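You operate a simulated robot arm through the tools that you are given. There is no shell and no other tool. Be economical: measure what you need, move in short steps, check, and stop when the job is done.

The job below is to be done with a simulated two-armed robot. You get a single attempt, and the scene is never put back.

TASK
Fill the white pail with cold water to the 2 L mark and lid it.
Fine: fill it in the basin; carry it back to the trolley top with both hands.

It is judged by the outcome, as a careful person would: the job done as asked, and still so three seconds after it is handed in. It fails if anything else is knocked over, pushed out of place, dropped, spilled or broken. A push-on lid holds only when it is set on centred and level and pressed home; a screw cap is set on level and turned clockwise until tight.

THE ROBOT
Two 7-joint arms with two-finger parallel grippers on one trunk, on a base that drives. Base frame: it is fixed to the floor where the robot stands at the start and does not move with it; the origin is under the middle of the robot, x ahead of it, y to its left, z up. Units: mm, rad, N and s.
The left shoulder is at the start at [50, 177, 1204], the right one opposite. With the tool pointing down near the work surface each hand reaches from about 100 to 340 mm from the robot's upright axis, wherever it stands, measured 20 degrees to its own side. Places, roughly: basin inside [600, -400, 700]; cold tap lever [800, -500, 1100]; yellow pail [750, -1250, 250]. Payload 3.43 kg a hand.
The TCP of each hand is the grasp point between the finger pads, 34 mm short of the fingertips. In the tool frame z runs along the fingers and y along their closing line. Largest opening 128 mm; finger width 24, thickness 12; the body of the gripper, 48 by 130 mm, starts 96 mm behind the TCP.
Orientation is that of the tool frame in the base frame, as a unit quaternion [x, y, z, w]. With the fingers straight down and closing along the base's y, the tool's x points along the base's -x, its y along +y and its z along -z.

THE INTERFACE
- The arms move only by the tool play_rows. It takes "left_increments", "right_increments" or both (then of equal length, played together; a hand with none holds still); each is a list of rows, each a list of 7 numbers: the shift along the tool's x, y, z in cm, then the turn, a rotation vector about the tool's x, y, z in rad, then the finger opening in cm, from 0 to 12.8. In form: [[dx, dy, dz, ax, ay, az, gripper], ...]. A call has 1 to 12 rows; each row shifts and turns the commanded pose from where the row before left it, along the tool's axes as they then stand. Rows are played at 5 a second. More than 50 mm and 0.15 rad between two rows, or a gripper value outside its range, and nothing of the call is played. A pose out of reach is approached as far as the arm can. The call stops where the force on the tool passes 90 N (or 10 N more than at its start, if that is more) or the arm is blocked; 0.2 s more then pass. The fingers move at their own pace (about 108 mm/s each) and stop on an object; they squeeze with about 39 N. The grip force told is the motor's: it shows also when the fingers shut on nothing. Time passes only in rows, and 0.2 s behind the last, so rows that do not move let the fingers close. The reply holds the time, the measured pose of the TCP, the force on the tool along the base axes, the opening and the grip force, in the units named above and with some noise, with the torque about the TCP (base axes, N m) and any sound that the robot's microphone picked up, and new pictures: "show" is both (left out), scene, wrist or none (wrist: the cameras of the hands that moved).
- Cameras (640 x 400 px; columns grow to the right, rows downward): "scene" is now at [157.8, -33.9, 1381.3]; the picture's right is [-0.37, -0.93, 0.00], its down [-0.40, 0.16, -0.90] and it looks along [0.83, -0.34, -0.43] (base axes); focal length 214 px, centre (320, 200). "left" rides on the left gripper at [76, 11, -160] in its tool frame; the picture's right is [-0.15, 0.99, 0.00], its down [-0.88, -0.13, -0.46] and it looks along [-0.45, -0.07, 0.89] (tool axes); focal length 234 px, centre (320, 200). "right" rides on the right gripper at [76, -11, -160] in its tool frame; the picture's right is [0.15, 0.99, 0.00], its down [-0.88, 0.13, -0.46] and it looks along [-0.45, 0.07, 0.89] (tool axes); focal length 234 px, centre (320, 200). There is no depth. A picture from a camera that has moved, and an enlarged one, comes with that camera's place and axes in the base frame and with its lens.
- move_column(by): slides the trunk up (or, below 0, down) by that many mm; the arms and the scene camera ride with it, the base frame stays. It gives what a move gives, with no picture.
- roll_base(legs): drives the robot by 1 to 6 legs, each [ahead, turn to the left] in mm and rad, along the robot's own axes; the way and the turn of a leg run together, so that a leg with both is an arc; at most 1500 mm and 3.142 rad a leg. The arms and the cameras ride along, it lands a little off, and it stops where it bumps. It gives what a move gives, and a new picture of the scene camera.
- head_to(pan, tilt): turns the head with the scene camera to pan (to the left, within 1.396 rad either way) and tilt (down, from -0.506 to 1.204), counted from straight ahead of the robot. It gives what a move gives, and a new picture of the scene camera.
- inspect(camera, box): a new picture of the part [left, top, right, bottom] of that camera's present view, enlarged. It takes no simulated time.
- sign_off(): hands the job in; it is judged then, once.

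Work in short steps. Places have to be worked out from the pictures, the camera data and where the tool is seen: move nearer, look again, correct. Check each grasp and each placing, and mend what went wrong. You have 120 turns and 260 pictures in all, those below and enlarged ones among them. Open the grippers and draw the arms clear of the work before you hand the job in, unless the task says otherwise; then end with one line.

The tools are called after ">>>" as a command line: name --argument value ..., lists and objects as JSON in quotes. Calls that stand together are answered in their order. play_rows: Moves the arms, as the interface text tells. Its arguments: {"type":"object","properties":{"left_increments":{"type":"array","items":{"type":"array","items":{"type":"number"}}},"right_increments":{"type":"array","items":{"type":"array","items":{"type":"number"}}},"show":{"type":"string","enum":["both","scene","wrist","none"]}},"required":[]} The other tools are called the same way: move_column (by) slides the trunk up or down; roll_base (legs) drives the base; head_to (pan, tilt) turns the head that bears the scene camera; inspect (camera, box) takes an enlarged picture of a part of a camera's view; sign_off () hands the job in.

At the start:

```text
t: 0.0
left_ee_pos: [361.5, 90.0, 1276.8]
left_tool_rot: [-0.001, 1.0, -0.001, 0.0]
left_ft_force: [0.8, -0.2, -0.2]
left_ft_torque: [0.03, -0.03, 0.03]
left_width: 127.7
left_finger_force: 0.0
right_ee_pos: [284.8, -241.8, 1323.0]
right_tool_rot: [0.0, 1.0, 0.0, 0.0]
right_ft_force: [0.4, -0.2, -0.2]
right_ft_torque: [-0.01, -0.01, -0.01]
right_width: 127.7
right_finger_force: 0.0
trunk travel left (down, up): [-375.0, 26.0]
robot x, y, heading: [0.5, 2.3, -0.002]
head pan, tilt: [-0.384, 0.45]
```

scene: 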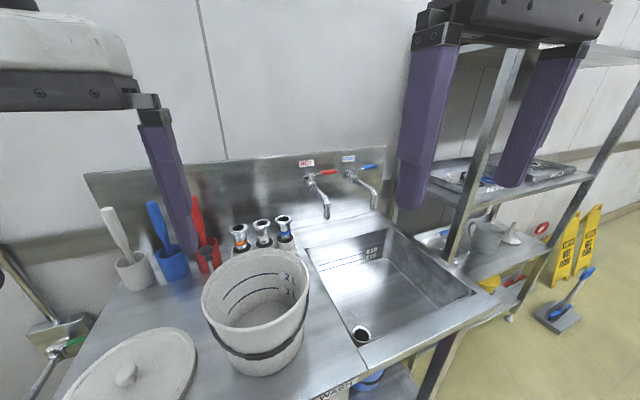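
right: 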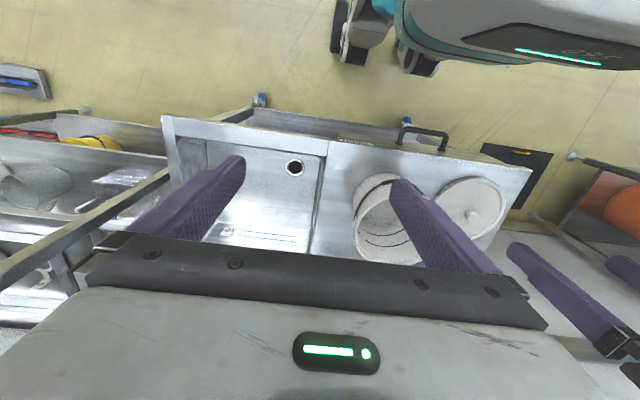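
left: 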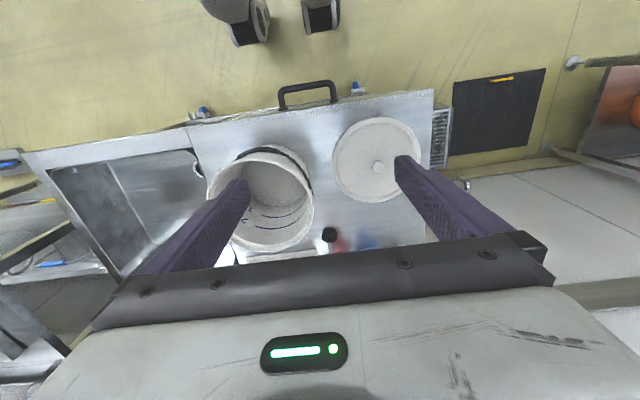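

I'll look closer at the pail, taps and labels before moving anything.

>>> inspect --camera "scene" --box '[180, 220, 340, 400]'

>>> inspect --camera "scene" --box '[270, 140, 430, 260]'

>>> head_to --pan -0.3 --tilt 0.95

```text
2.22 times, centred on (260, 310) of scene
camera zoom: at [157.8, -33.9, 1381.3], right [-0.37, -0.93, 0.0], down [-0.4, 0.16, -0.9], along [0.83, -0.34, -0.43], focal length 477 px, centre (453, -44)
```

zoom: 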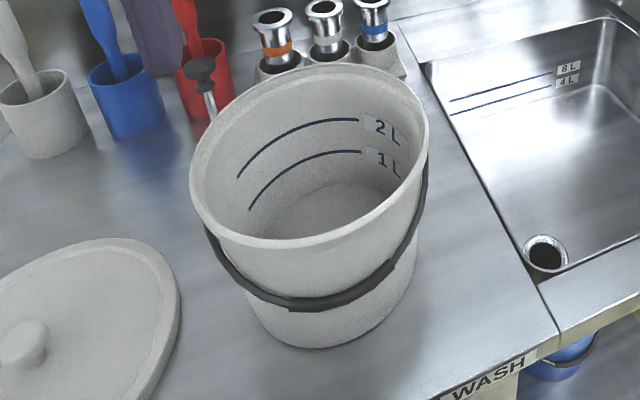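

```text
3.33 times, centred on (350, 200) of scene
camera zoom: at [157.8, -33.9, 1381.3], right [-0.37, -0.93, 0.0], down [-0.4, 0.16, -0.9], along [0.83, -0.34, -0.43], focal length 715 px, centre (220, 200)
```

zoom: 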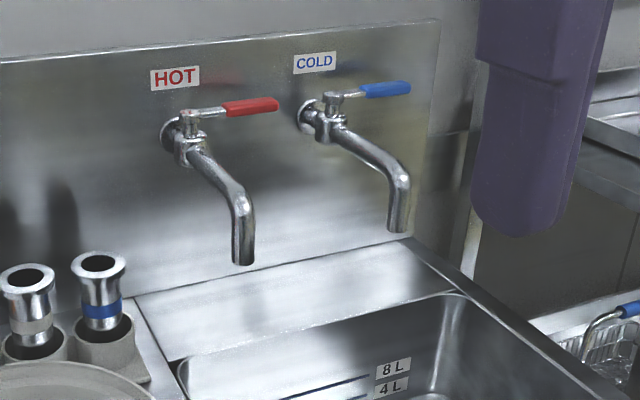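

```text
t: 0.9
left_ee_pos: [361.8, 89.8, 1277.0]
left_tool_rot: [0.0, 1.0, 0.0, 0.0]
left_ft_force: [0.3, 0.4, 0.1]
left_ft_torque: [-0.01, -0.02, 0.0]
left_width: 127.9
left_finger_force: 0.0
right_ee_pos: [285.4, -240.7, 1323.3]
right_tool_rot: [0.001, 1.0, 0.0, 0.0]
right_ft_force: [-0.4, 0.0, -0.1]
right_ft_torque: [-0.04, 0.0, 0.01]
right_width: 128.1
right_finger_force: 0.1
trunk travel left (down, up): [-375.0, 26.0]
robot x, y, heading: [-0.4, -2.5, 0.0]
head pan, tilt: [-0.3, 0.949]
camera scene: at [142.1, -21.0, 1339.4], right [-0.3, -0.96, 0.0], down [-0.78, 0.24, -0.58], along [0.56, -0.17, -0.81], focal length 214 px, centre (320, 200)
```

scene: 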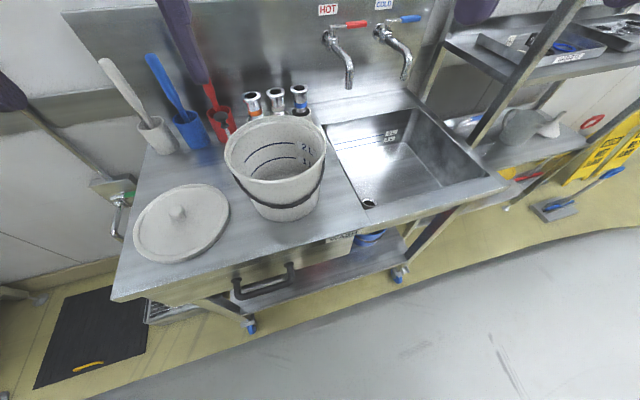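

The pail (marks 1 L and 2 L inside, black bail) stands on the worktop left of the basin, with its lid beside it. I'll look round to tell which surface is the trolley and whether other pails or hazards matter.

>>> head_to --pan 1.2 --tilt 0.6

>>> head_to --pan -1.2 --tilt 0.5

>>> head_to --pan 0.2 --tilt 1.2

```text
t: 2.5
left_ee_pos: [360.2, 91.3, 1277.8]
left_tool_rot: [0.0, 1.0, 0.0, 0.0]
left_ft_force: [0.4, -0.1, 0.3]
left_ft_torque: [0.01, 0.02, 0.03]
left_width: 128.1
left_finger_force: 0.1
right_ee_pos: [283.5, -241.0, 1324.4]
right_tool_rot: [-0.001, 1.0, -0.001, 0.0]
right_ft_force: [-0.5, -0.4, 0.5]
right_ft_torque: [0.02, 0.01, 0.02]
right_width: 128.3
right_finger_force: 0.0
trunk travel left (down, up): [-375.0, 26.0]
robot x, y, heading: [0.1, -1.3, 0.001]
head pan, tilt: [1.201, 0.6]
camera scene: at [104.6, 82.9, 1367.7], right [0.93, -0.36, 0.0], down [-0.2, -0.53, -0.82], along [0.3, 0.77, -0.57], focal length 214 px, centre (320, 200)
```

scene: 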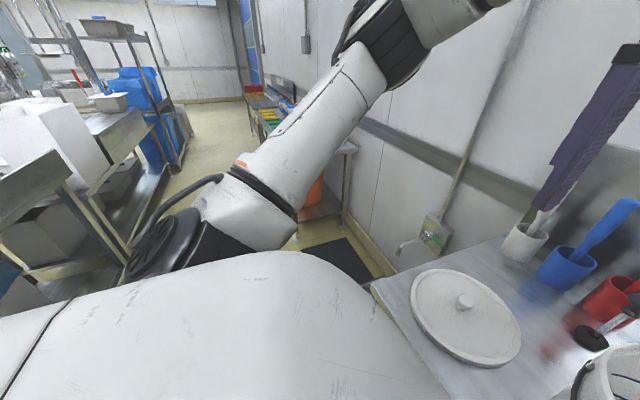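

```text
t: 4.7
left_ee_pos: [362.0, 90.7, 1277.0]
left_tool_rot: [0.001, 1.0, 0.0, -0.001]
left_ft_force: [0.1, -0.4, -0.3]
left_ft_torque: [-0.01, -0.01, 0.02]
left_width: 128.0
left_finger_force: 0.1
right_ee_pos: [284.3, -241.0, 1324.0]
right_tool_rot: [0.001, 1.0, 0.001, -0.001]
right_ft_force: [0.6, -0.1, -0.1]
right_ft_torque: [0.03, 0.0, -0.02]
right_width: 128.0
right_finger_force: 0.0
trunk travel left (down, up): [-375.0, 26.0]
robot x, y, heading: [-0.1, -1.6, 0.001]
head pan, tilt: [-1.201, 0.499]
camera scene: at [105.5, -84.3, 1376.8], right [-0.93, -0.36, 0.0], down [-0.17, 0.45, -0.88], along [0.32, -0.82, -0.48], focal length 214 px, centre (320, 200)
```

scene: 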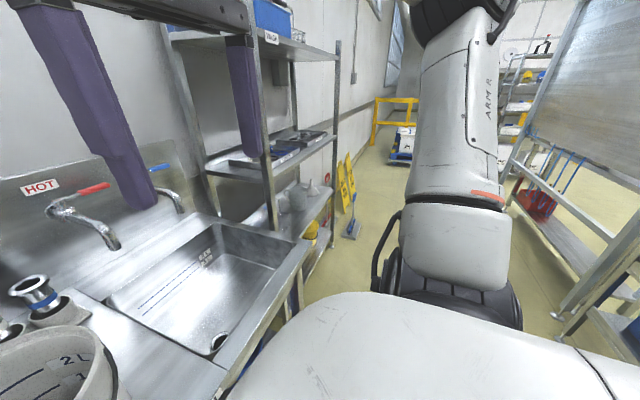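

```text
t: 6.3
left_ee_pos: [361.1, 90.4, 1276.9]
left_tool_rot: [0.0, 1.0, 0.0, 0.0]
left_ft_force: [-0.8, -0.2, -0.3]
left_ft_torque: [0.01, 0.0, -0.01]
left_width: 128.0
left_finger_force: 0.1
right_ee_pos: [284.4, -240.5, 1324.0]
right_tool_rot: [0.0, 1.0, 0.0, 0.0]
right_ft_force: [-0.7, 0.4, 0.1]
right_ft_torque: [-0.01, -0.01, 0.01]
right_width: 128.1
right_finger_force: 0.0
trunk travel left (down, up): [-375.0, 26.0]
robot x, y, heading: [0.0, 1.0, -0.001]
head pan, tilt: [0.201, 1.201]
camera scene: at [127.4, 11.6, 1323.1], right [0.2, -0.98, 0.0], down [-0.91, -0.19, -0.36], along [0.36, 0.07, -0.93], focal length 214 px, centre (320, 200)
```

scene: 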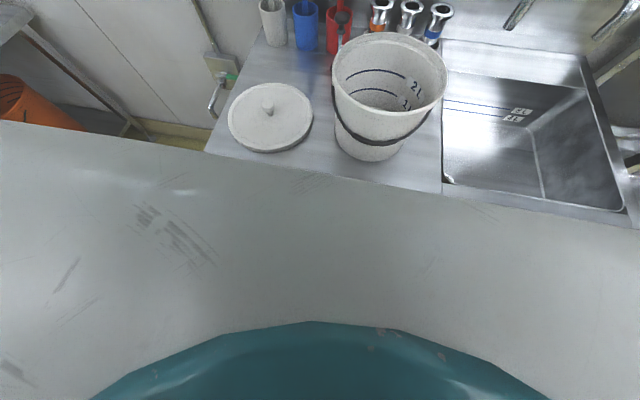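

The pail stands on the wheeled bench, the trolley top, at about x 445, y -32, rim z about 1088. The lid knob is at about (470, 200, 955). I'll drive ahead to get the pail within reach and get a second viewpoint.

>>> roll_base --legs '[[130, 0]]'

>>> head_to --pan -0.7 --tilt 0.6

>>> play_rows --left_increments '[[0, 0, 0, 0, 0, 0, 12.8]]' --right_increments '[[0, 0, 0, 0, 0, 0, 12.8]]' --show "wrist"

```text
t: 7.5
left_ee_pos: [447.2, 90.7, 1276.1]
left_tool_rot: [-0.002, 1.0, 0.0, 0.001]
left_ft_force: [-0.1, 0.3, 0.3]
left_ft_torque: [0.0, -0.08, -0.01]
left_width: 128.1
left_finger_force: 0.1
right_ee_pos: [369.0, -241.0, 1323.9]
right_tool_rot: [0.0, 1.0, 0.0, 0.0]
right_ft_force: [-1.6, -0.1, -0.4]
right_ft_torque: [-0.01, -0.08, 0.0]
right_width: 128.2
right_finger_force: 0.1
trunk travel left (down, up): [-375.0, 26.0]
robot x, y, heading: [85.7, 3.3, 0.003]
head pan, tilt: [0.201, 1.201]
stopped in leg 1: the robot was blocked; the commanded pose is now the measured one
camera scene: at [211.7, 11.6, 1323.4], right [0.2, -0.98, 0.0], down [-0.91, -0.19, -0.36], along [0.36, 0.07, -0.93], focal length 214 px, centre (320, 200)
```

scene: 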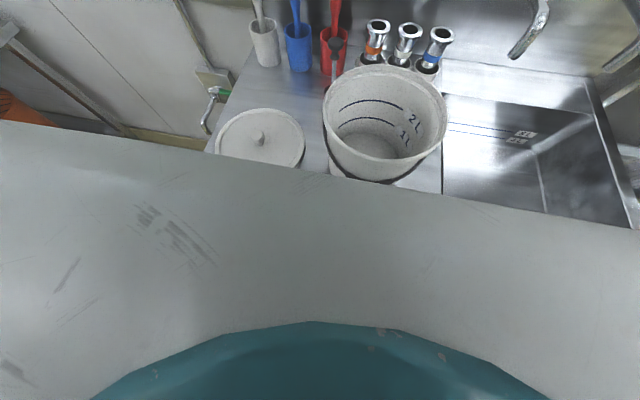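

```text
t: 8.7
left_ee_pos: [448.1, 91.2, 1275.6]
left_tool_rot: [-0.002, 1.0, 0.0, -0.002]
left_ft_force: [0.3, -0.1, -0.2]
left_ft_torque: [0.02, 0.0, -0.01]
left_width: 127.8
left_finger_force: 0.0
right_ee_pos: [372.9, -240.7, 1322.5]
right_tool_rot: [0.001, 1.0, 0.0, -0.002]
right_ft_force: [0.7, -0.2, 0.5]
right_ft_torque: [-0.02, 0.0, -0.01]
right_width: 128.0
right_finger_force: 0.1
trunk travel left (down, up): [-375.0, 26.0]
robot x, y, heading: [84.1, 0.4, -0.001]
head pan, tilt: [-0.7, 0.6]
camera scene: at [226.8, -56.4, 1367.7], right [-0.64, -0.77, 0.0], down [-0.43, 0.36, -0.82], along [0.63, -0.53, -0.57], focal length 214 px, centre (320, 200)
```

scene: 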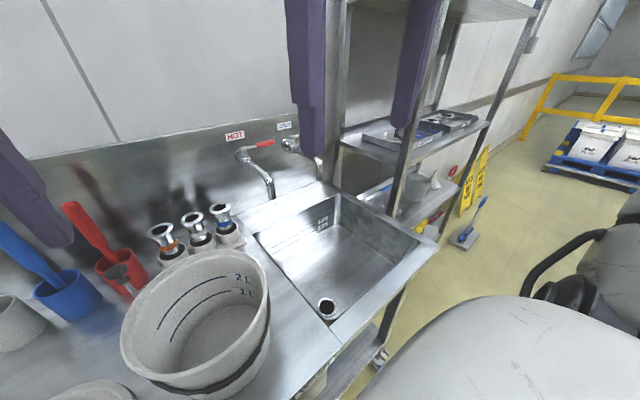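

```text
t: 9.1
left_ee_pos: [449.6, 90.5, 1276.1]
left_tool_rot: [-0.002, 1.0, 0.001, -0.002]
left_ft_force: [0.3, -0.1, -0.9]
left_ft_torque: [0.01, 0.01, 0.01]
left_width: 128.0
left_finger_force: 0.1
right_ee_pos: [372.3, -240.1, 1322.9]
right_tool_rot: [0.001, 1.0, -0.001, -0.002]
right_ft_force: [-0.1, -0.9, 0.2]
right_ft_torque: [0.0, 0.01, 0.02]
right_width: 128.0
right_finger_force: 0.1
trunk travel left (down, up): [-375.0, 26.0]
robot x, y, heading: [86.4, -0.2, -0.002]
head pan, tilt: [-0.7, 0.6]
camera right: at [296.4, -252.7, 1482.5], right [-0.15, 0.99, 0.0], down [0.88, 0.13, 0.45], along [0.45, 0.07, -0.89], focal length 234 px, centre (320, 200)
camera left: at [373.9, 102.8, 1435.3], right [0.14, 0.99, 0.0], down [0.88, -0.13, 0.45], along [0.45, -0.06, -0.89], focal length 234 px, centre (320, 200)
```

right: 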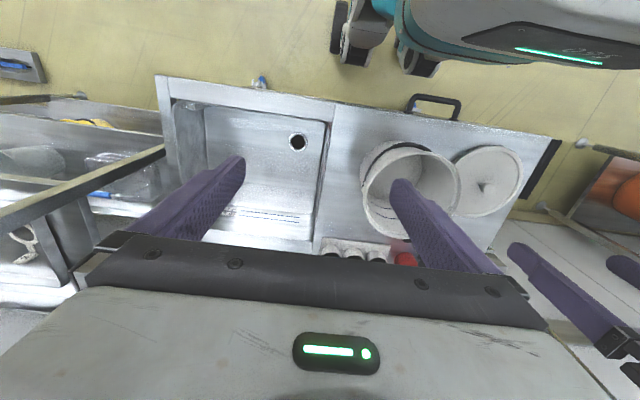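
left: 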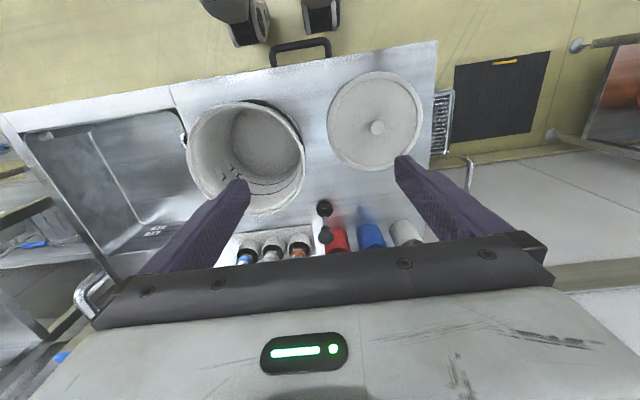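

Blocked at x = 86, though nothing on the bench seems to have moved. I need to see what blocks the base.

>>> inspect --camera "left" --box '[180, 0, 380, 125]'

>>> inspect --camera "right" --box '[300, 0, 540, 150]'

>>> inspect --camera "right" --box '[140, 60, 340, 185]'

```text
3.20 times, centred on (280, 62) of left
camera zoom: at [373.9, 102.8, 1435.3], right [0.14, 0.99, 0.0], down [0.88, -0.13, 0.45], along [0.45, -0.06, -0.89], focal length 749 px, centre (448, 640)
```

zoom: 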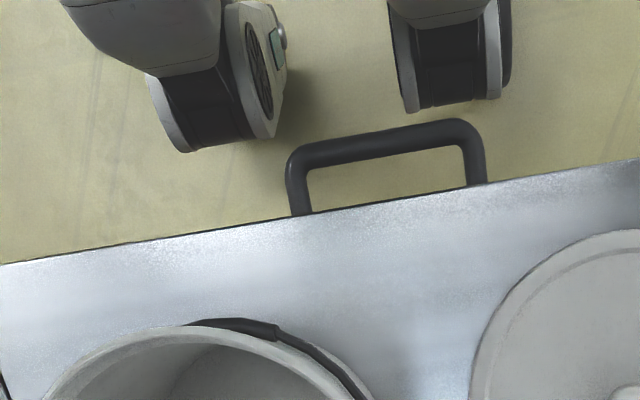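

```text
2.67 times, centred on (420, 75) of right
camera zoom: at [296.4, -252.7, 1482.5], right [-0.15, 0.99, 0.0], down [0.88, 0.13, 0.45], along [0.45, 0.07, -0.89], focal length 624 px, centre (53, 533)
```

zoom: 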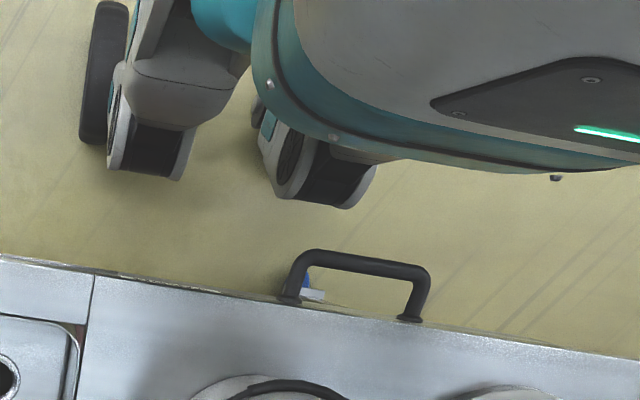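

```text
3.20 times, centred on (240, 122) of right
camera zoom: at [296.4, -252.7, 1482.5], right [-0.15, 0.99, 0.0], down [0.88, 0.13, 0.45], along [0.45, 0.07, -0.89], focal length 749 px, centre (576, 448)
```

zoom: 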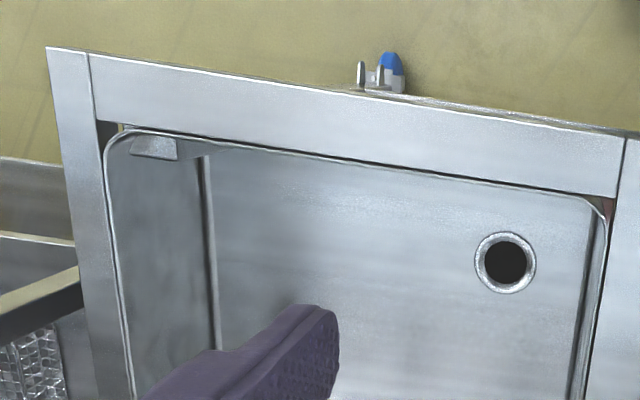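

The front wheels reach about x 190, and the bench handle (x about 305) or the robot's front skirt is the limit. The cold spout outlet works out to about (692, -453, 1033), far ahead, so I'll test how far the right hand reaches forward in free air.

>>> play_rows --right_increments '[[-4, 0, 0, 0, 0, 0, 12.8], [-4, 0, 0, 0, 0, 0, 12.8], [-4, 0, 0, 0, 0, 0, 12.8], [-4, 0, 0, 0, 0, 0, 12.8], [-4, 0, 0, 0, 0, 0, 12.8], [-4, 0, 0, 0, 0, 0, 12.8], [0, 0, 0, 0, 0, 0, 12.8]]' --show "wrist"

```text
t: 10.7
left_ee_pos: [448.7, 89.9, 1276.3]
left_tool_rot: [-0.001, 1.0, 0.001, -0.002]
left_ft_force: [-0.1, 0.0, -0.7]
left_ft_torque: [0.03, -0.07, 0.02]
left_width: 128.1
left_finger_force: 0.1
right_ee_pos: [573.1, -264.5, 1283.2]
right_tool_rot: [0.002, 1.0, 0.001, 0.0]
right_ft_force: [-0.2, -0.8, 0.1]
right_ft_torque: [0.01, -0.01, 0.03]
right_width: 127.9
right_finger_force: 0.1
right hand out of reach, approached as far as the arm can: row 4, 5, 6
trunk travel left (down, up): [-375.0, 26.0]
robot x, y, heading: [87.3, 0.2, 0.003]
head pan, tilt: [-0.7, 0.6]
camera right: at [496.9, -275.9, 1441.8], right [-0.15, 0.99, 0.0], down [0.88, 0.13, 0.46], along [0.45, 0.07, -0.89], focal length 234 px, centre (320, 200)
```

right: 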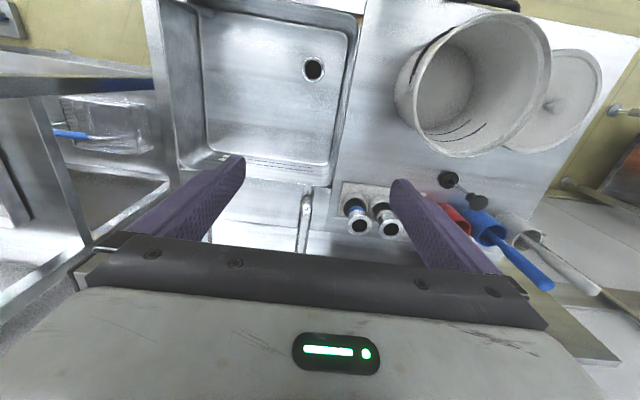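

The arm reaches about 550 mm from the axis at this height, and should reach further when lower, so the spot under the cold spout looks feasible. I'll measure the pail accurately from the left hand camera.

>>> inspect --camera "left" --box '[160, 80, 360, 205]'

>>> inspect --camera "right" --box '[380, 0, 640, 163]'

>>> inspect --camera "scene" --box '[80, 200, 360, 400]'

```text
3.20 times, centred on (260, 142) of left
camera zoom: at [373.4, 103.0, 1435.5], right [0.14, 0.99, 0.0], down [0.88, -0.13, 0.45], along [0.45, -0.06, -0.89], focal length 749 px, centre (512, 384)
```

zoom: 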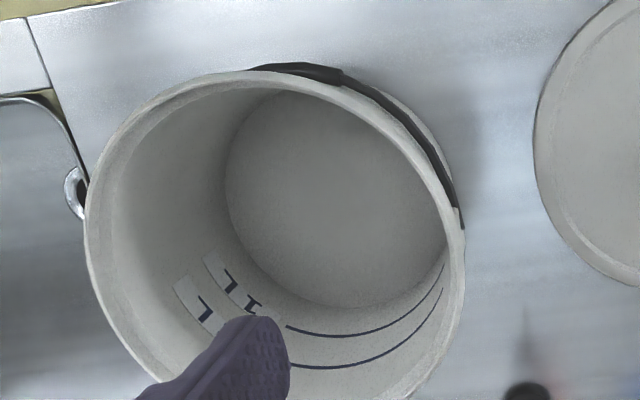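

```text
2.45 times, centred on (510, 82) of right
camera zoom: at [496.9, -275.9, 1441.8], right [-0.15, 0.99, 0.0], down [0.88, 0.13, 0.46], along [0.45, 0.07, -0.89], focal length 575 px, centre (-146, 491)
```

zoom: 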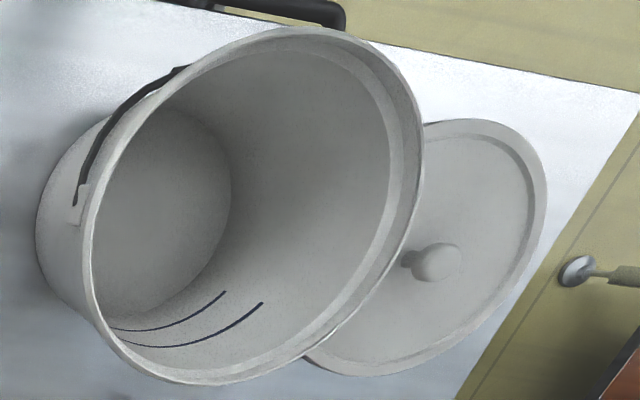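

```text
2.00 times, centred on (220, 300) of scene
camera zoom: at [226.4, -56.2, 1367.8], right [-0.64, -0.77, 0.0], down [-0.43, 0.36, -0.83], along [0.63, -0.53, -0.56], focal length 429 px, centre (520, 0)
```

zoom: 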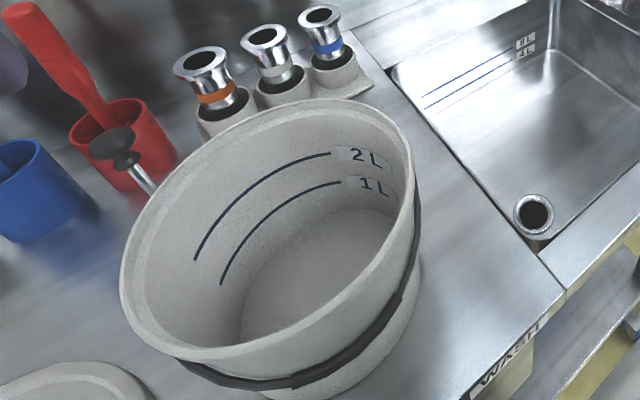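

Pail rim centre is about (468, -34, 1052), outer diameter about 199, with bail lugs at ±y; the bench top is at about z 892. I plan to pinch the rim with both hands on a diameter turned about 20° off the lugs, left hand behind and right hand in front. First I'll bring both hands above those points.

>>> play_rows --left_increments '[[-1, -0.7, 2.0, 0, 0, 0, 8], [-1, -0.7, 2.0, 0, 0, 0, 8], [-1, -0.7, 2.0, 0, 0, 0.1163, 8], [-1, -0.7, 2.0, 0, 0, 0.1163, 8], [-0.7, -0.4, 2.0, 0, 0, 0.1163, 8]]' --right_increments '[[4, 1, 0, 0, 0, 0, 8], [4, 1, 0, 0, 0, 0, 8], [4, 2, 1, 0, 0, 0.1163, 8], [3, 2, 2, 0, 0, 0.1163, 8], [0, 2, 2, 0, 0, 0.1163, 8]]' --show "wrist"

>>> head_to --pan -0.15 --tilt 1.0

```text
t: 11.9
left_ee_pos: [493.0, 55.6, 1174.6]
left_tool_rot: [0.173, 0.985, -0.001, -0.002]
left_ft_force: [-0.8, -0.1, 0.3]
left_ft_torque: [-0.05, 0.0, -0.01]
left_width: 80.0
left_finger_force: 0.1
right_ee_pos: [428.6, -179.0, 1233.4]
right_tool_rot: [0.176, 0.984, -0.001, -0.003]
right_ft_force: [0.0, 0.1, -0.3]
right_ft_torque: [0.0, 0.0, -0.03]
right_width: 79.9
right_finger_force: 0.1
trunk travel left (down, up): [-375.0, 26.0]
robot x, y, heading: [83.4, -1.4, 0.002]
head pan, tilt: [-0.7, 0.6]
camera right: at [355.2, -164.6, 1392.8], right [0.2, 0.98, 0.0], down [0.87, -0.18, 0.45], along [0.44, -0.09, -0.89], focal length 234 px, centre (320, 200)
camera left: at [427.3, 94.4, 1333.9], right [0.47, 0.88, 0.0], down [0.79, -0.42, 0.45], along [0.4, -0.22, -0.89], focal length 234 px, centre (320, 200)
```

right: 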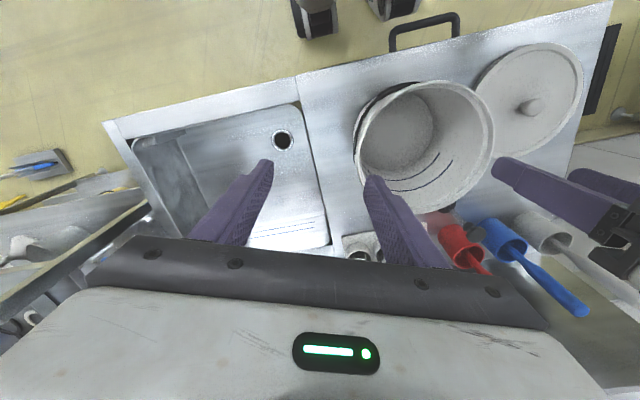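
left: 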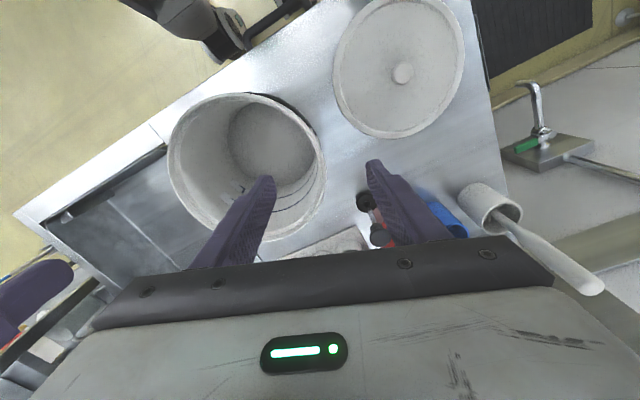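

```text
t: 12.9
left_ee_pos: [493.5, 56.0, 1174.9]
left_tool_rot: [0.172, 0.985, 0.001, -0.001]
left_ft_force: [-0.3, 0.3, -1.1]
left_ft_torque: [-0.02, 0.01, 0.01]
left_width: 80.2
left_finger_force: 0.0
right_ee_pos: [428.8, -181.1, 1233.6]
right_tool_rot: [0.174, 0.985, 0.0, -0.002]
right_ft_force: [-1.0, -0.2, 0.2]
right_ft_torque: [-0.02, 0.01, 0.0]
right_width: 79.8
right_finger_force: 0.0
trunk travel left (down, up): [-375.0, 26.0]
robot x, y, heading: [86.8, 0.4, -0.0]
head pan, tilt: [-0.15, 1.0]
camera scene: at [228.0, -10.0, 1335.8], right [-0.15, -0.99, 0.0], down [-0.83, 0.13, -0.54], along [0.53, -0.08, -0.84], focal length 214 px, centre (320, 200)
```

scene: 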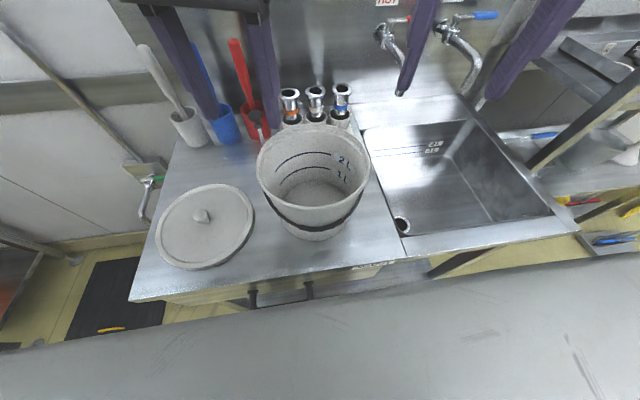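

Re-triangulation confirms the rim centre at (469, -34, 1052). I'll bring both hands exactly over the rim points, lean the fingers slightly forward (this helps reach in the basin), and come down to just above the rim.

>>> play_rows --left_increments '[[-0.4, 0.1, 0, 0, -0.1, 0, 8], [-0.4, 0.1, 0, 0, -0.1, 0, 8], [0, 0, 0, 0, -0.1, 0, 8], [0, 0, 0, 0, -0.1, 0, 8], [0.58, 0, 1.38, 0, 0, 0, 8], [0.97, 0, 2.3, 0, 0, 0, 8], [0.97, 0, 2.3, 0, 0, 0, 8]]' --right_increments '[[0.4, 1.9, 0, 0, 0, 0, 8], [0.4, 1.9, 0, 0, 0, 0, 8], [0.4, 1.9, 0, 0, -0.1, 0, 8], [0, 0, 0, 0, -0.1, 0, 8], [0.8, 0, 3.9, 0, 0, 0, 8], [0.8, 0, 3.9, 0, 0, 0, 8], [0.8, 0, 3.9, 0, 0, 0, 8]]'

```text
t: 14.5
left_ee_pos: [502.7, 56.0, 1110.9]
left_tool_rot: [0.168, 0.966, -0.035, 0.194]
left_ft_force: [0.6, 0.0, 0.3]
left_ft_torque: [0.0, 0.04, -0.02]
left_width: 79.9
left_finger_force: 0.0
right_ee_pos: [436.6, -123.5, 1115.1]
right_tool_rot: [0.173, 0.98, -0.018, 0.097]
right_ft_force: [-0.4, 0.2, 0.4]
right_ft_torque: [0.01, 0.02, 0.0]
right_width: 80.0
right_finger_force: 0.0
trunk travel left (down, up): [-375.0, 26.0]
robot x, y, heading: [91.4, -0.2, -0.004]
head pan, tilt: [-0.15, 1.0]
camera scene: at [228.6, -10.0, 1335.7], right [-0.15, -0.99, 0.0], down [-0.83, 0.13, -0.54], along [0.53, -0.08, -0.84], focal length 214 px, centre (320, 200)
camera right: at [333.5, -98.4, 1256.3], right [0.2, 0.98, -0.03], down [0.77, -0.14, 0.62], along [0.6, -0.15, -0.79], focal length 234 px, centre (320, 200)
camera left: at [381.7, 112.5, 1228.8], right [0.46, 0.89, 0.06], down [0.55, -0.34, 0.76], along [0.69, -0.32, -0.65], focal length 234 px, centre (320, 200)
```

scene: 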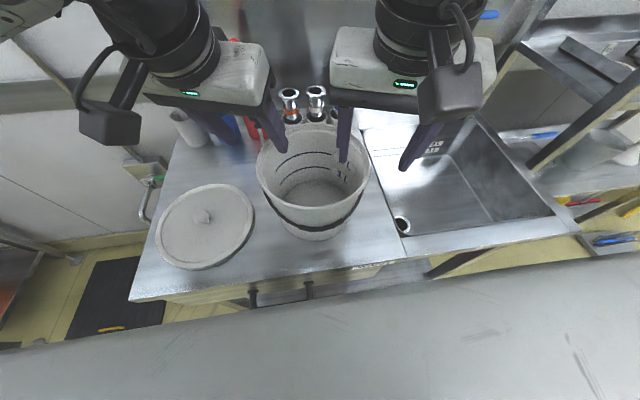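
right: 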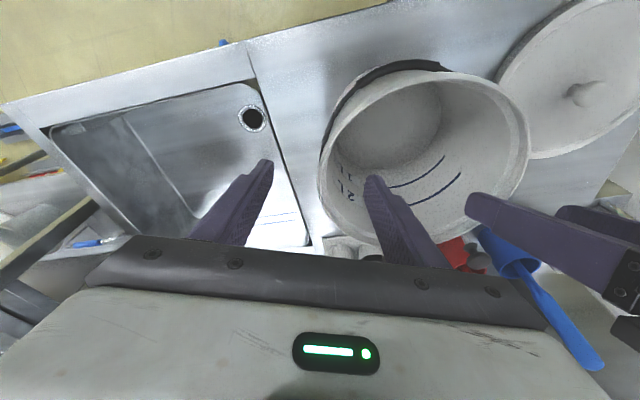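
left: 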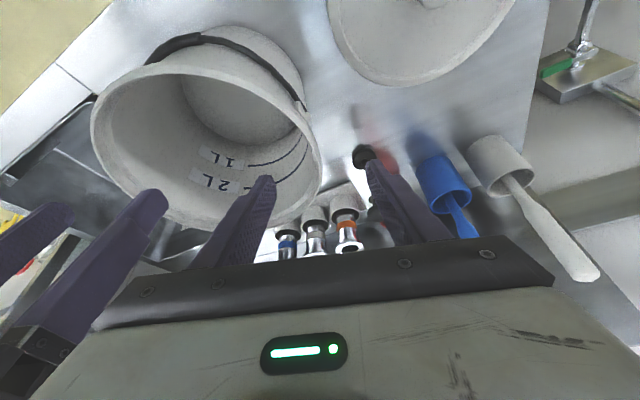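

Both hands straddle the rim as intended, about 65 mm above final grip depth. I'll come down halfway and check that the fingers pass inside and outside the wall.

>>> play_rows --left_increments '[[0.67, 0, 1.59, 0, 0, 0, 8], [0.67, 0, 1.59, 0, 0, 0, 8], [0, 0, 0, 0, 0, 0, 8]]' --right_increments '[[0.36, 0, 1.79, 0, 0, 0, 8], [0.36, 0, 1.79, 0, 0, 0, 8], [0, 0, 0, 0, 0, 0, 8]]'

```text
t: 15.3
left_ee_pos: [500.3, 55.6, 1075.8]
left_tool_rot: [0.169, 0.966, -0.034, 0.193]
left_ft_force: [0.2, -0.3, 0.1]
left_ft_torque: [0.0, 0.03, 0.0]
left_width: 80.1
left_finger_force: 0.1
right_ee_pos: [437.4, -124.4, 1078.2]
right_tool_rot: [0.173, 0.98, -0.017, 0.097]
right_ft_force: [-0.2, 0.5, 1.2]
right_ft_torque: [0.01, 0.03, 0.01]
right_width: 79.9
right_finger_force: 0.2
trunk travel left (down, up): [-375.0, 26.0]
robot x, y, heading: [87.9, -3.6, -0.001]
head pan, tilt: [-0.15, 1.0]
camera scene: at [228.0, -9.9, 1335.7], right [-0.15, -0.99, 0.0], down [-0.83, 0.13, -0.54], along [0.53, -0.08, -0.84], focal length 214 px, centre (320, 200)
camera right: at [332.8, -98.4, 1219.5], right [0.2, 0.98, -0.03], down [0.77, -0.14, 0.62], along [0.6, -0.15, -0.78], focal length 234 px, centre (320, 200)
camera left: at [380.5, 112.5, 1193.8], right [0.46, 0.88, 0.06], down [0.55, -0.34, 0.76], along [0.69, -0.32, -0.65], focal length 234 px, centre (320, 200)
```

scene: 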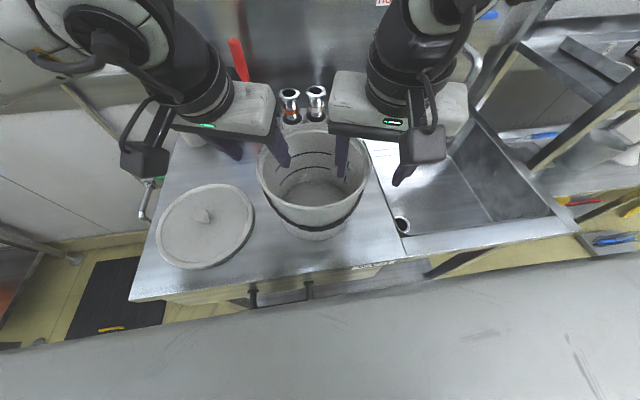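
right: 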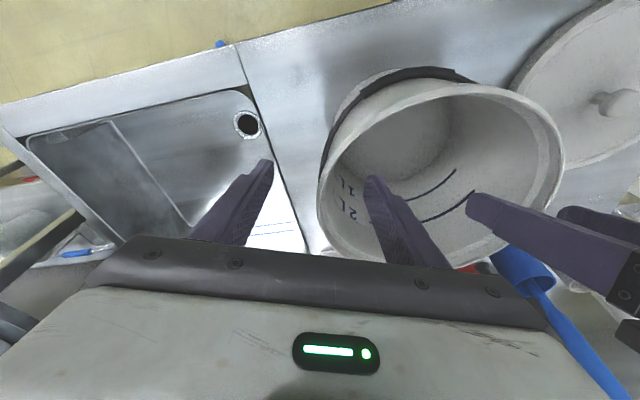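
left: 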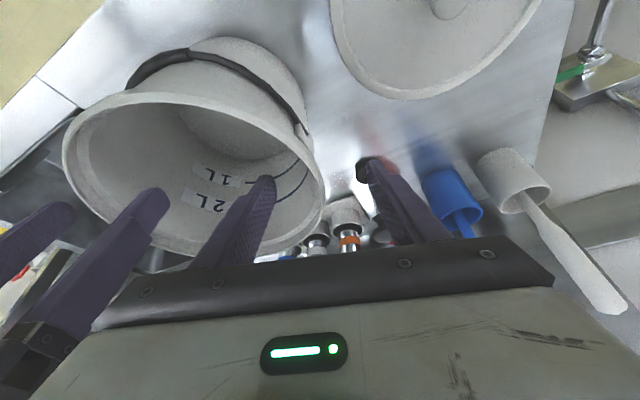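

Inner fingers are inside the rim and outer fingers outside. I'll descend the rest and then close both.

>>> play_rows --left_increments '[[0.67, 0, 1.55, 0, 0, 0, 8], [0.6, 0, 1.4, 0, 0, 0, 8], [0, 0, 0, 0, 0, 0, 8]]' --right_increments '[[0.36, 0, 1.79, 0, 0, 0, 8], [0.34, 0, 1.65, 0, 0, 0, 8], [0, 0, 0, 0, 0, 0, 8]]'

```text
t: 16.1
left_ee_pos: [501.5, 56.1, 1042.4]
left_tool_rot: [0.169, 0.966, -0.033, 0.194]
left_ft_force: [-0.4, 1.1, 0.1]
left_ft_torque: [-0.02, -0.03, -0.02]
left_width: 80.0
left_finger_force: 0.0
right_ee_pos: [435.2, -124.5, 1043.9]
right_tool_rot: [0.173, 0.98, -0.018, 0.097]
right_ft_force: [0.1, 0.3, 0.1]
right_ft_torque: [0.04, -0.02, -0.01]
right_width: 79.8
right_finger_force: 0.1
trunk travel left (down, up): [-375.0, 26.0]
robot x, y, heading: [86.7, -1.0, 0.006]
head pan, tilt: [-0.15, 1.0]
camera scene: at [227.9, -9.9, 1335.8], right [-0.15, -0.99, 0.0], down [-0.83, 0.13, -0.54], along [0.53, -0.08, -0.84], focal length 214 px, centre (320, 200)
camera right: at [332.9, -98.8, 1185.8], right [0.2, 0.98, -0.03], down [0.77, -0.14, 0.62], along [0.6, -0.15, -0.78], focal length 234 px, centre (320, 200)
camera left: at [381.9, 112.4, 1161.3], right [0.46, 0.89, 0.06], down [0.55, -0.34, 0.76], along [0.69, -0.32, -0.65], focal length 234 px, centre (320, 200)
```

scene: 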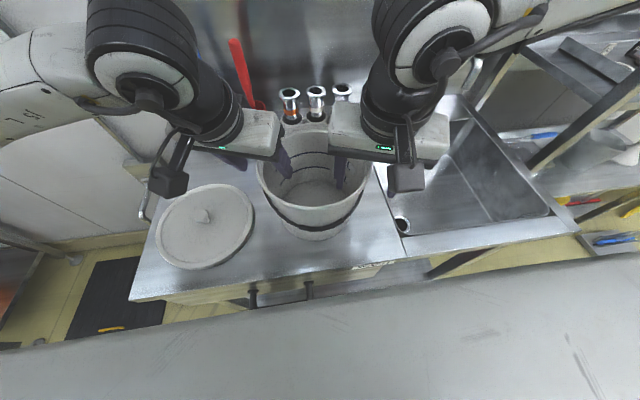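
right: 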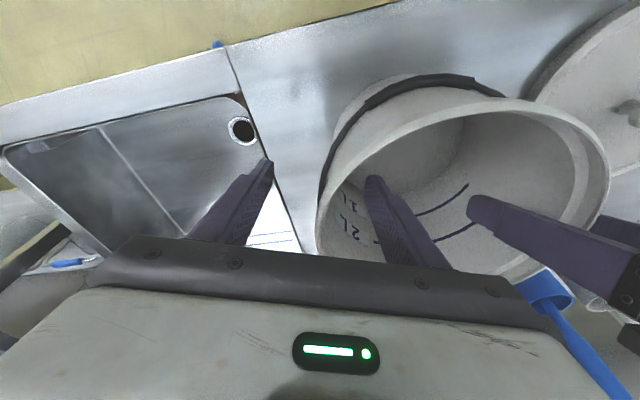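
left: 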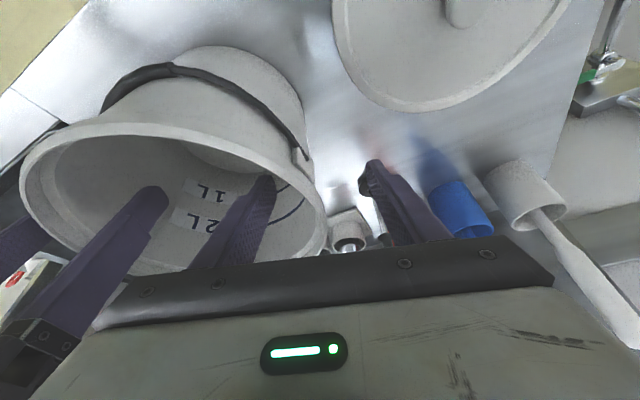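

No contact forces and the alignment is good. I'll close both hands on the rim.

>>> play_rows --left_increments '[[0, 0, 0, 0, 0, 0, 4], [0, 0, 0, 0, 0, 0, 2], [0, 0, 0, 0, 0, 0, 0], [0, 0, 0, 0, 0, 0, 0], [0, 0, 0, 0, 0, 0, 0]]' --right_increments '[[0, 0, 0, 0, 0, 0, 4], [0, 0, 0, 0, 0, 0, 2], [0, 0, 0, 0, 0, 0, 0], [0, 0, 0, 0, 0, 0, 0], [0, 0, 0, 0, 0, 0, 0]]'

```text
t: 17.3
left_ee_pos: [500.8, 48.5, 1044.5]
left_tool_rot: [0.173, 0.964, -0.046, 0.195]
left_ft_force: [-15.0, -38.2, 8.0]
left_ft_torque: [-1.66, 1.62, 0.05]
left_width: 8.7
left_finger_force: 39.0
right_ee_pos: [436.9, -119.0, 1045.2]
right_tool_rot: [0.172, 0.98, -0.008, 0.098]
right_ft_force: [15.8, 38.3, -8.8]
right_ft_torque: [0.11, -1.0, -0.35]
right_width: 11.1
right_finger_force: 39.2
trunk travel left (down, up): [-375.0, 26.0]
robot x, y, heading: [86.9, -2.2, -0.004]
head pan, tilt: [-0.15, 1.0]
camera scene: at [228.1, -9.9, 1335.7], right [-0.15, -0.99, 0.0], down [-0.83, 0.13, -0.54], along [0.53, -0.08, -0.84], focal length 214 px, centre (320, 200)
camera right: at [333.7, -97.1, 1186.4], right [0.2, 0.98, -0.01], down [0.77, -0.15, 0.62], along [0.61, -0.13, -0.78], focal length 234 px, centre (320, 200)
camera left: at [380.9, 109.5, 1161.4], right [0.47, 0.88, 0.04], down [0.55, -0.33, 0.77], along [0.69, -0.34, -0.64], focal length 234 px, centre (320, 200)
```

scene: 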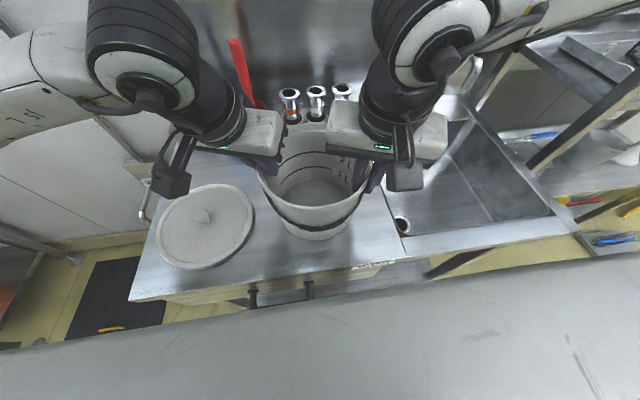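
right: 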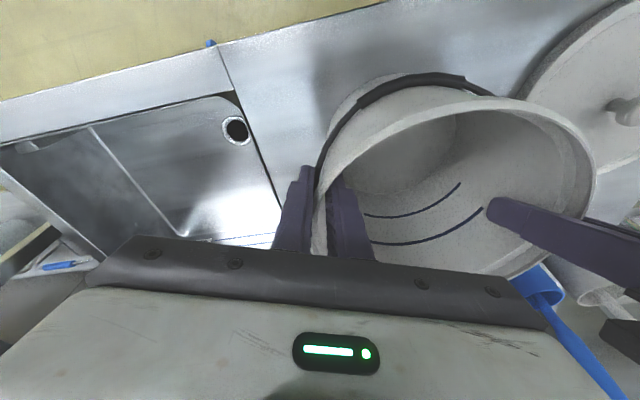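
left: 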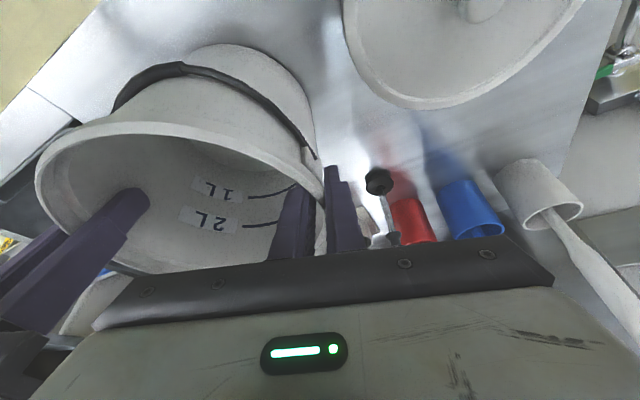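

Both grips hold the rim, but the arms pull outward against each other at about 40 N. I'll shift the commanded poses inward to relax that.

>>> play_rows --left_increments '[[0, -0.35, 0, 0, 0, 0, 0], [0, -0.3, 0, 0, 0, 0, 0], [0, 0, 0, 0, 0, 0, 0]]' --right_increments '[[0, 0.3, 0, 0, 0, 0, 0], [0, 0.25, 0, 0, 0, 0, 0], [0, 0, 0, 0, 0, 0, 0]]' --show "none"

```text
t: 18.1
left_ee_pos: [499.0, 50.0, 1045.6]
left_tool_rot: [0.167, 0.966, -0.035, 0.196]
left_ft_force: [1.7, -10.2, -0.4]
left_ft_torque: [-2.18, 0.61, 0.06]
left_width: 9.5
left_finger_force: 38.6
right_ee_pos: [437.1, -118.0, 1043.2]
right_tool_rot: [0.173, 0.98, -0.016, 0.096]
right_ft_force: [-1.3, 8.2, 9.0]
right_ft_torque: [2.24, -0.63, 0.74]
right_width: 11.7
right_finger_force: 39.1
trunk travel left (down, up): [-375.0, 26.0]
robot x, y, heading: [85.7, -2.7, 0.004]
head pan, tilt: [-0.15, 1.0]
```

Forces are down to about 10 N. I'll lift both hands straight up 60 mm in step.

>>> play_rows --left_increments '[[-0.39, 0, -0.92, 0, 0, 0, 0], [-0.39, 0, -0.92, 0, 0, 0, 0], [-0.78, 0, -1.84, 0, 0, 0, 0], [-0.78, 0, -1.84, 0, 0, 0, 0], [0, 0, 0, 0, 0, 0, 0]]' --right_increments '[[-0.2, 0, -0.98, 0, 0, 0, 0], [-0.2, 0, -0.98, 0, 0, 0, 0], [-0.4, 0, -1.96, 0, 0, 0, 0], [-0.4, 0, -1.96, 0, 0, 0, 0], [0, 0, 0, 0, 0, 0, 0]]'

```text
t: 19.3
left_ee_pos: [501.5, 52.2, 1105.5]
left_tool_rot: [0.165, 0.966, -0.031, 0.196]
left_ft_force: [17.3, 16.3, 0.2]
left_ft_torque: [-0.38, -0.57, 1.04]
left_width: 7.4
left_finger_force: 38.5
right_ee_pos: [439.3, -119.3, 1103.3]
right_tool_rot: [0.173, 0.98, -0.022, 0.094]
right_ft_force: [-17.2, -16.8, -1.1]
right_ft_torque: [0.31, 0.6, 0.94]
right_width: 8.4
right_finger_force: 39.0
trunk travel left (down, up): [-375.0, 26.0]
robot x, y, heading: [87.4, -1.0, -0.002]
head pan, tilt: [-0.15, 1.0]
camera scene: at [228.4, -9.9, 1335.6], right [-0.15, -0.99, 0.0], down [-0.83, 0.13, -0.54], along [0.53, -0.08, -0.84], focal length 214 px, centre (320, 200)
camera right: at [336.4, -93.1, 1244.8], right [0.2, 0.98, -0.04], down [0.78, -0.14, 0.61], along [0.6, -0.15, -0.79], focal length 234 px, centre (320, 200)
camera left: at [380.9, 106.7, 1223.0], right [0.45, 0.89, 0.06], down [0.55, -0.34, 0.76], along [0.7, -0.31, -0.64], focal length 234 px, centre (320, 200)
```

scene: 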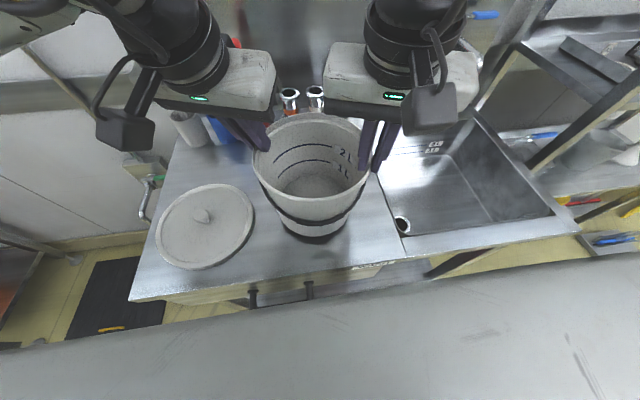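
right: 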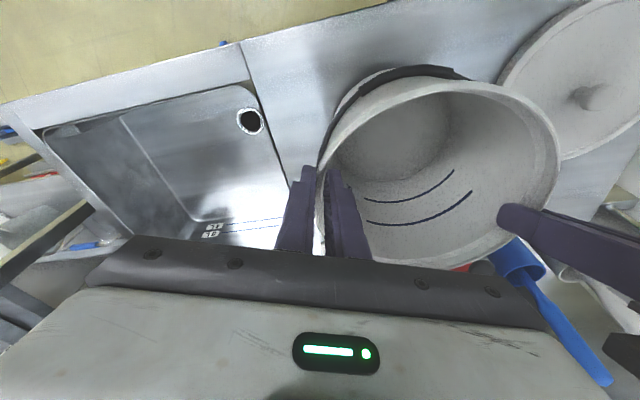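
left: 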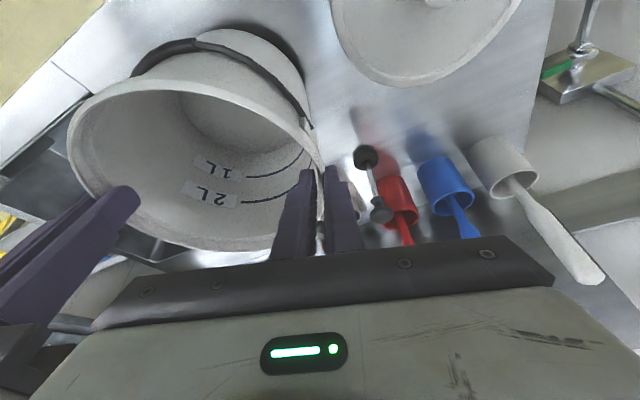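

The pail is held level and clear. I'll back off, then turn right, drive along the bench and turn back to face the basin.

>>> roll_base --legs '[[-235, 0]]'

>>> head_to --pan -0.7 --tilt 0.5

```text
t: 21.0
left_ee_pos: [265.6, 52.9, 1106.0]
left_tool_rot: [0.165, 0.966, -0.03, 0.196]
left_ft_force: [18.1, 21.2, -0.1]
left_ft_torque: [-0.16, -0.27, 0.99]
left_width: 8.0
left_finger_force: 38.6
right_ee_pos: [204.0, -119.4, 1103.7]
right_tool_rot: [0.172, 0.98, -0.022, 0.096]
right_ft_force: [-18.3, -22.0, -0.9]
right_ft_torque: [0.09, 0.28, 0.84]
right_width: 8.8
right_finger_force: 38.8
trunk travel left (down, up): [-375.0, 26.0]
robot x, y, heading: [-149.6, 0.3, -0.001]
head pan, tilt: [-0.15, 1.0]
camera scene: at [-6.6, -10.0, 1335.8], right [-0.15, -0.99, 0.0], down [-0.83, 0.12, -0.54], along [0.53, -0.08, -0.84], focal length 214 px, centre (320, 200)
```

scene: 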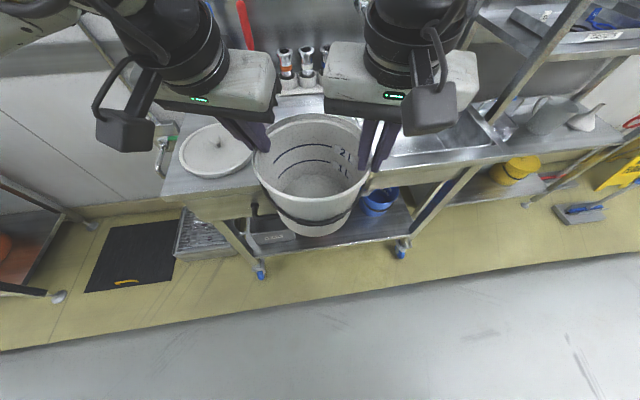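

```text
t: 22.0
left_ee_pos: [267.2, 50.6, 1104.5]
left_tool_rot: [0.163, 0.966, -0.03, 0.197]
left_ft_force: [9.1, -3.8, 0.4]
left_ft_torque: [-1.02, -0.65, 0.79]
left_width: 7.5
left_finger_force: 38.8
right_ee_pos: [204.1, -119.1, 1102.3]
right_tool_rot: [0.171, 0.981, -0.021, 0.093]
right_ft_force: [-9.3, 3.7, -1.8]
right_ft_torque: [0.8, 0.66, 1.05]
right_width: 8.3
right_finger_force: 38.7
trunk travel left (down, up): [-375.0, 26.0]
robot x, y, heading: [-149.5, 1.6, -0.004]
head pan, tilt: [-0.7, 0.499]
camera scene: at [-5.0, -58.1, 1376.7], right [-0.64, -0.77, 0.0], down [-0.37, 0.31, -0.88], along [0.67, -0.56, -0.48], focal length 214 px, centre (320, 200)
```

scene: 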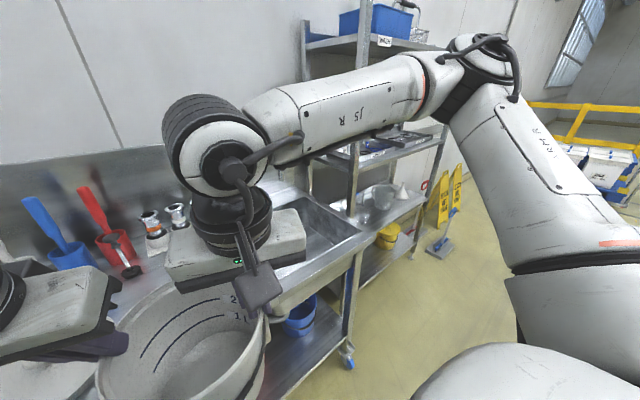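

The view is clear to the right; the right elbow rides at about 600 mm to the side, so I'll turn well away from the bench.

>>> roll_base --legs '[[0, -1.571], [420, 0], [0, 1.571]]'

```text
t: 32.2
left_ee_pos: [266.8, -378.4, 1104.6]
left_tool_rot: [0.175, 0.965, -0.032, 0.195]
left_ft_force: [9.0, -0.8, 1.2]
left_ft_torque: [-0.75, 0.07, 0.75]
left_width: 7.7
left_finger_force: 39.1
right_ee_pos: [198.4, -550.5, 1103.7]
right_tool_rot: [0.183, 0.978, -0.022, 0.095]
right_ft_force: [-9.6, 0.0, -2.1]
right_ft_torque: [0.56, 0.0, 0.94]
right_width: 8.1
right_finger_force: 38.6
trunk travel left (down, up): [-375.0, 26.0]
robot x, y, heading: [-148.5, -424.3, -0.022]
head pan, tilt: [-0.7, 0.499]
camera scene: at [-9.0, -483.2, 1376.8], right [-0.66, -0.75, 0.0], down [-0.36, 0.32, -0.88], along [0.66, -0.58, -0.48], focal length 214 px, centre (320, 200)
```

scene: 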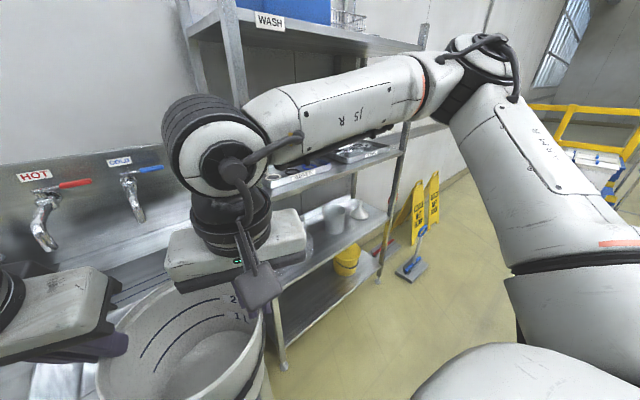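

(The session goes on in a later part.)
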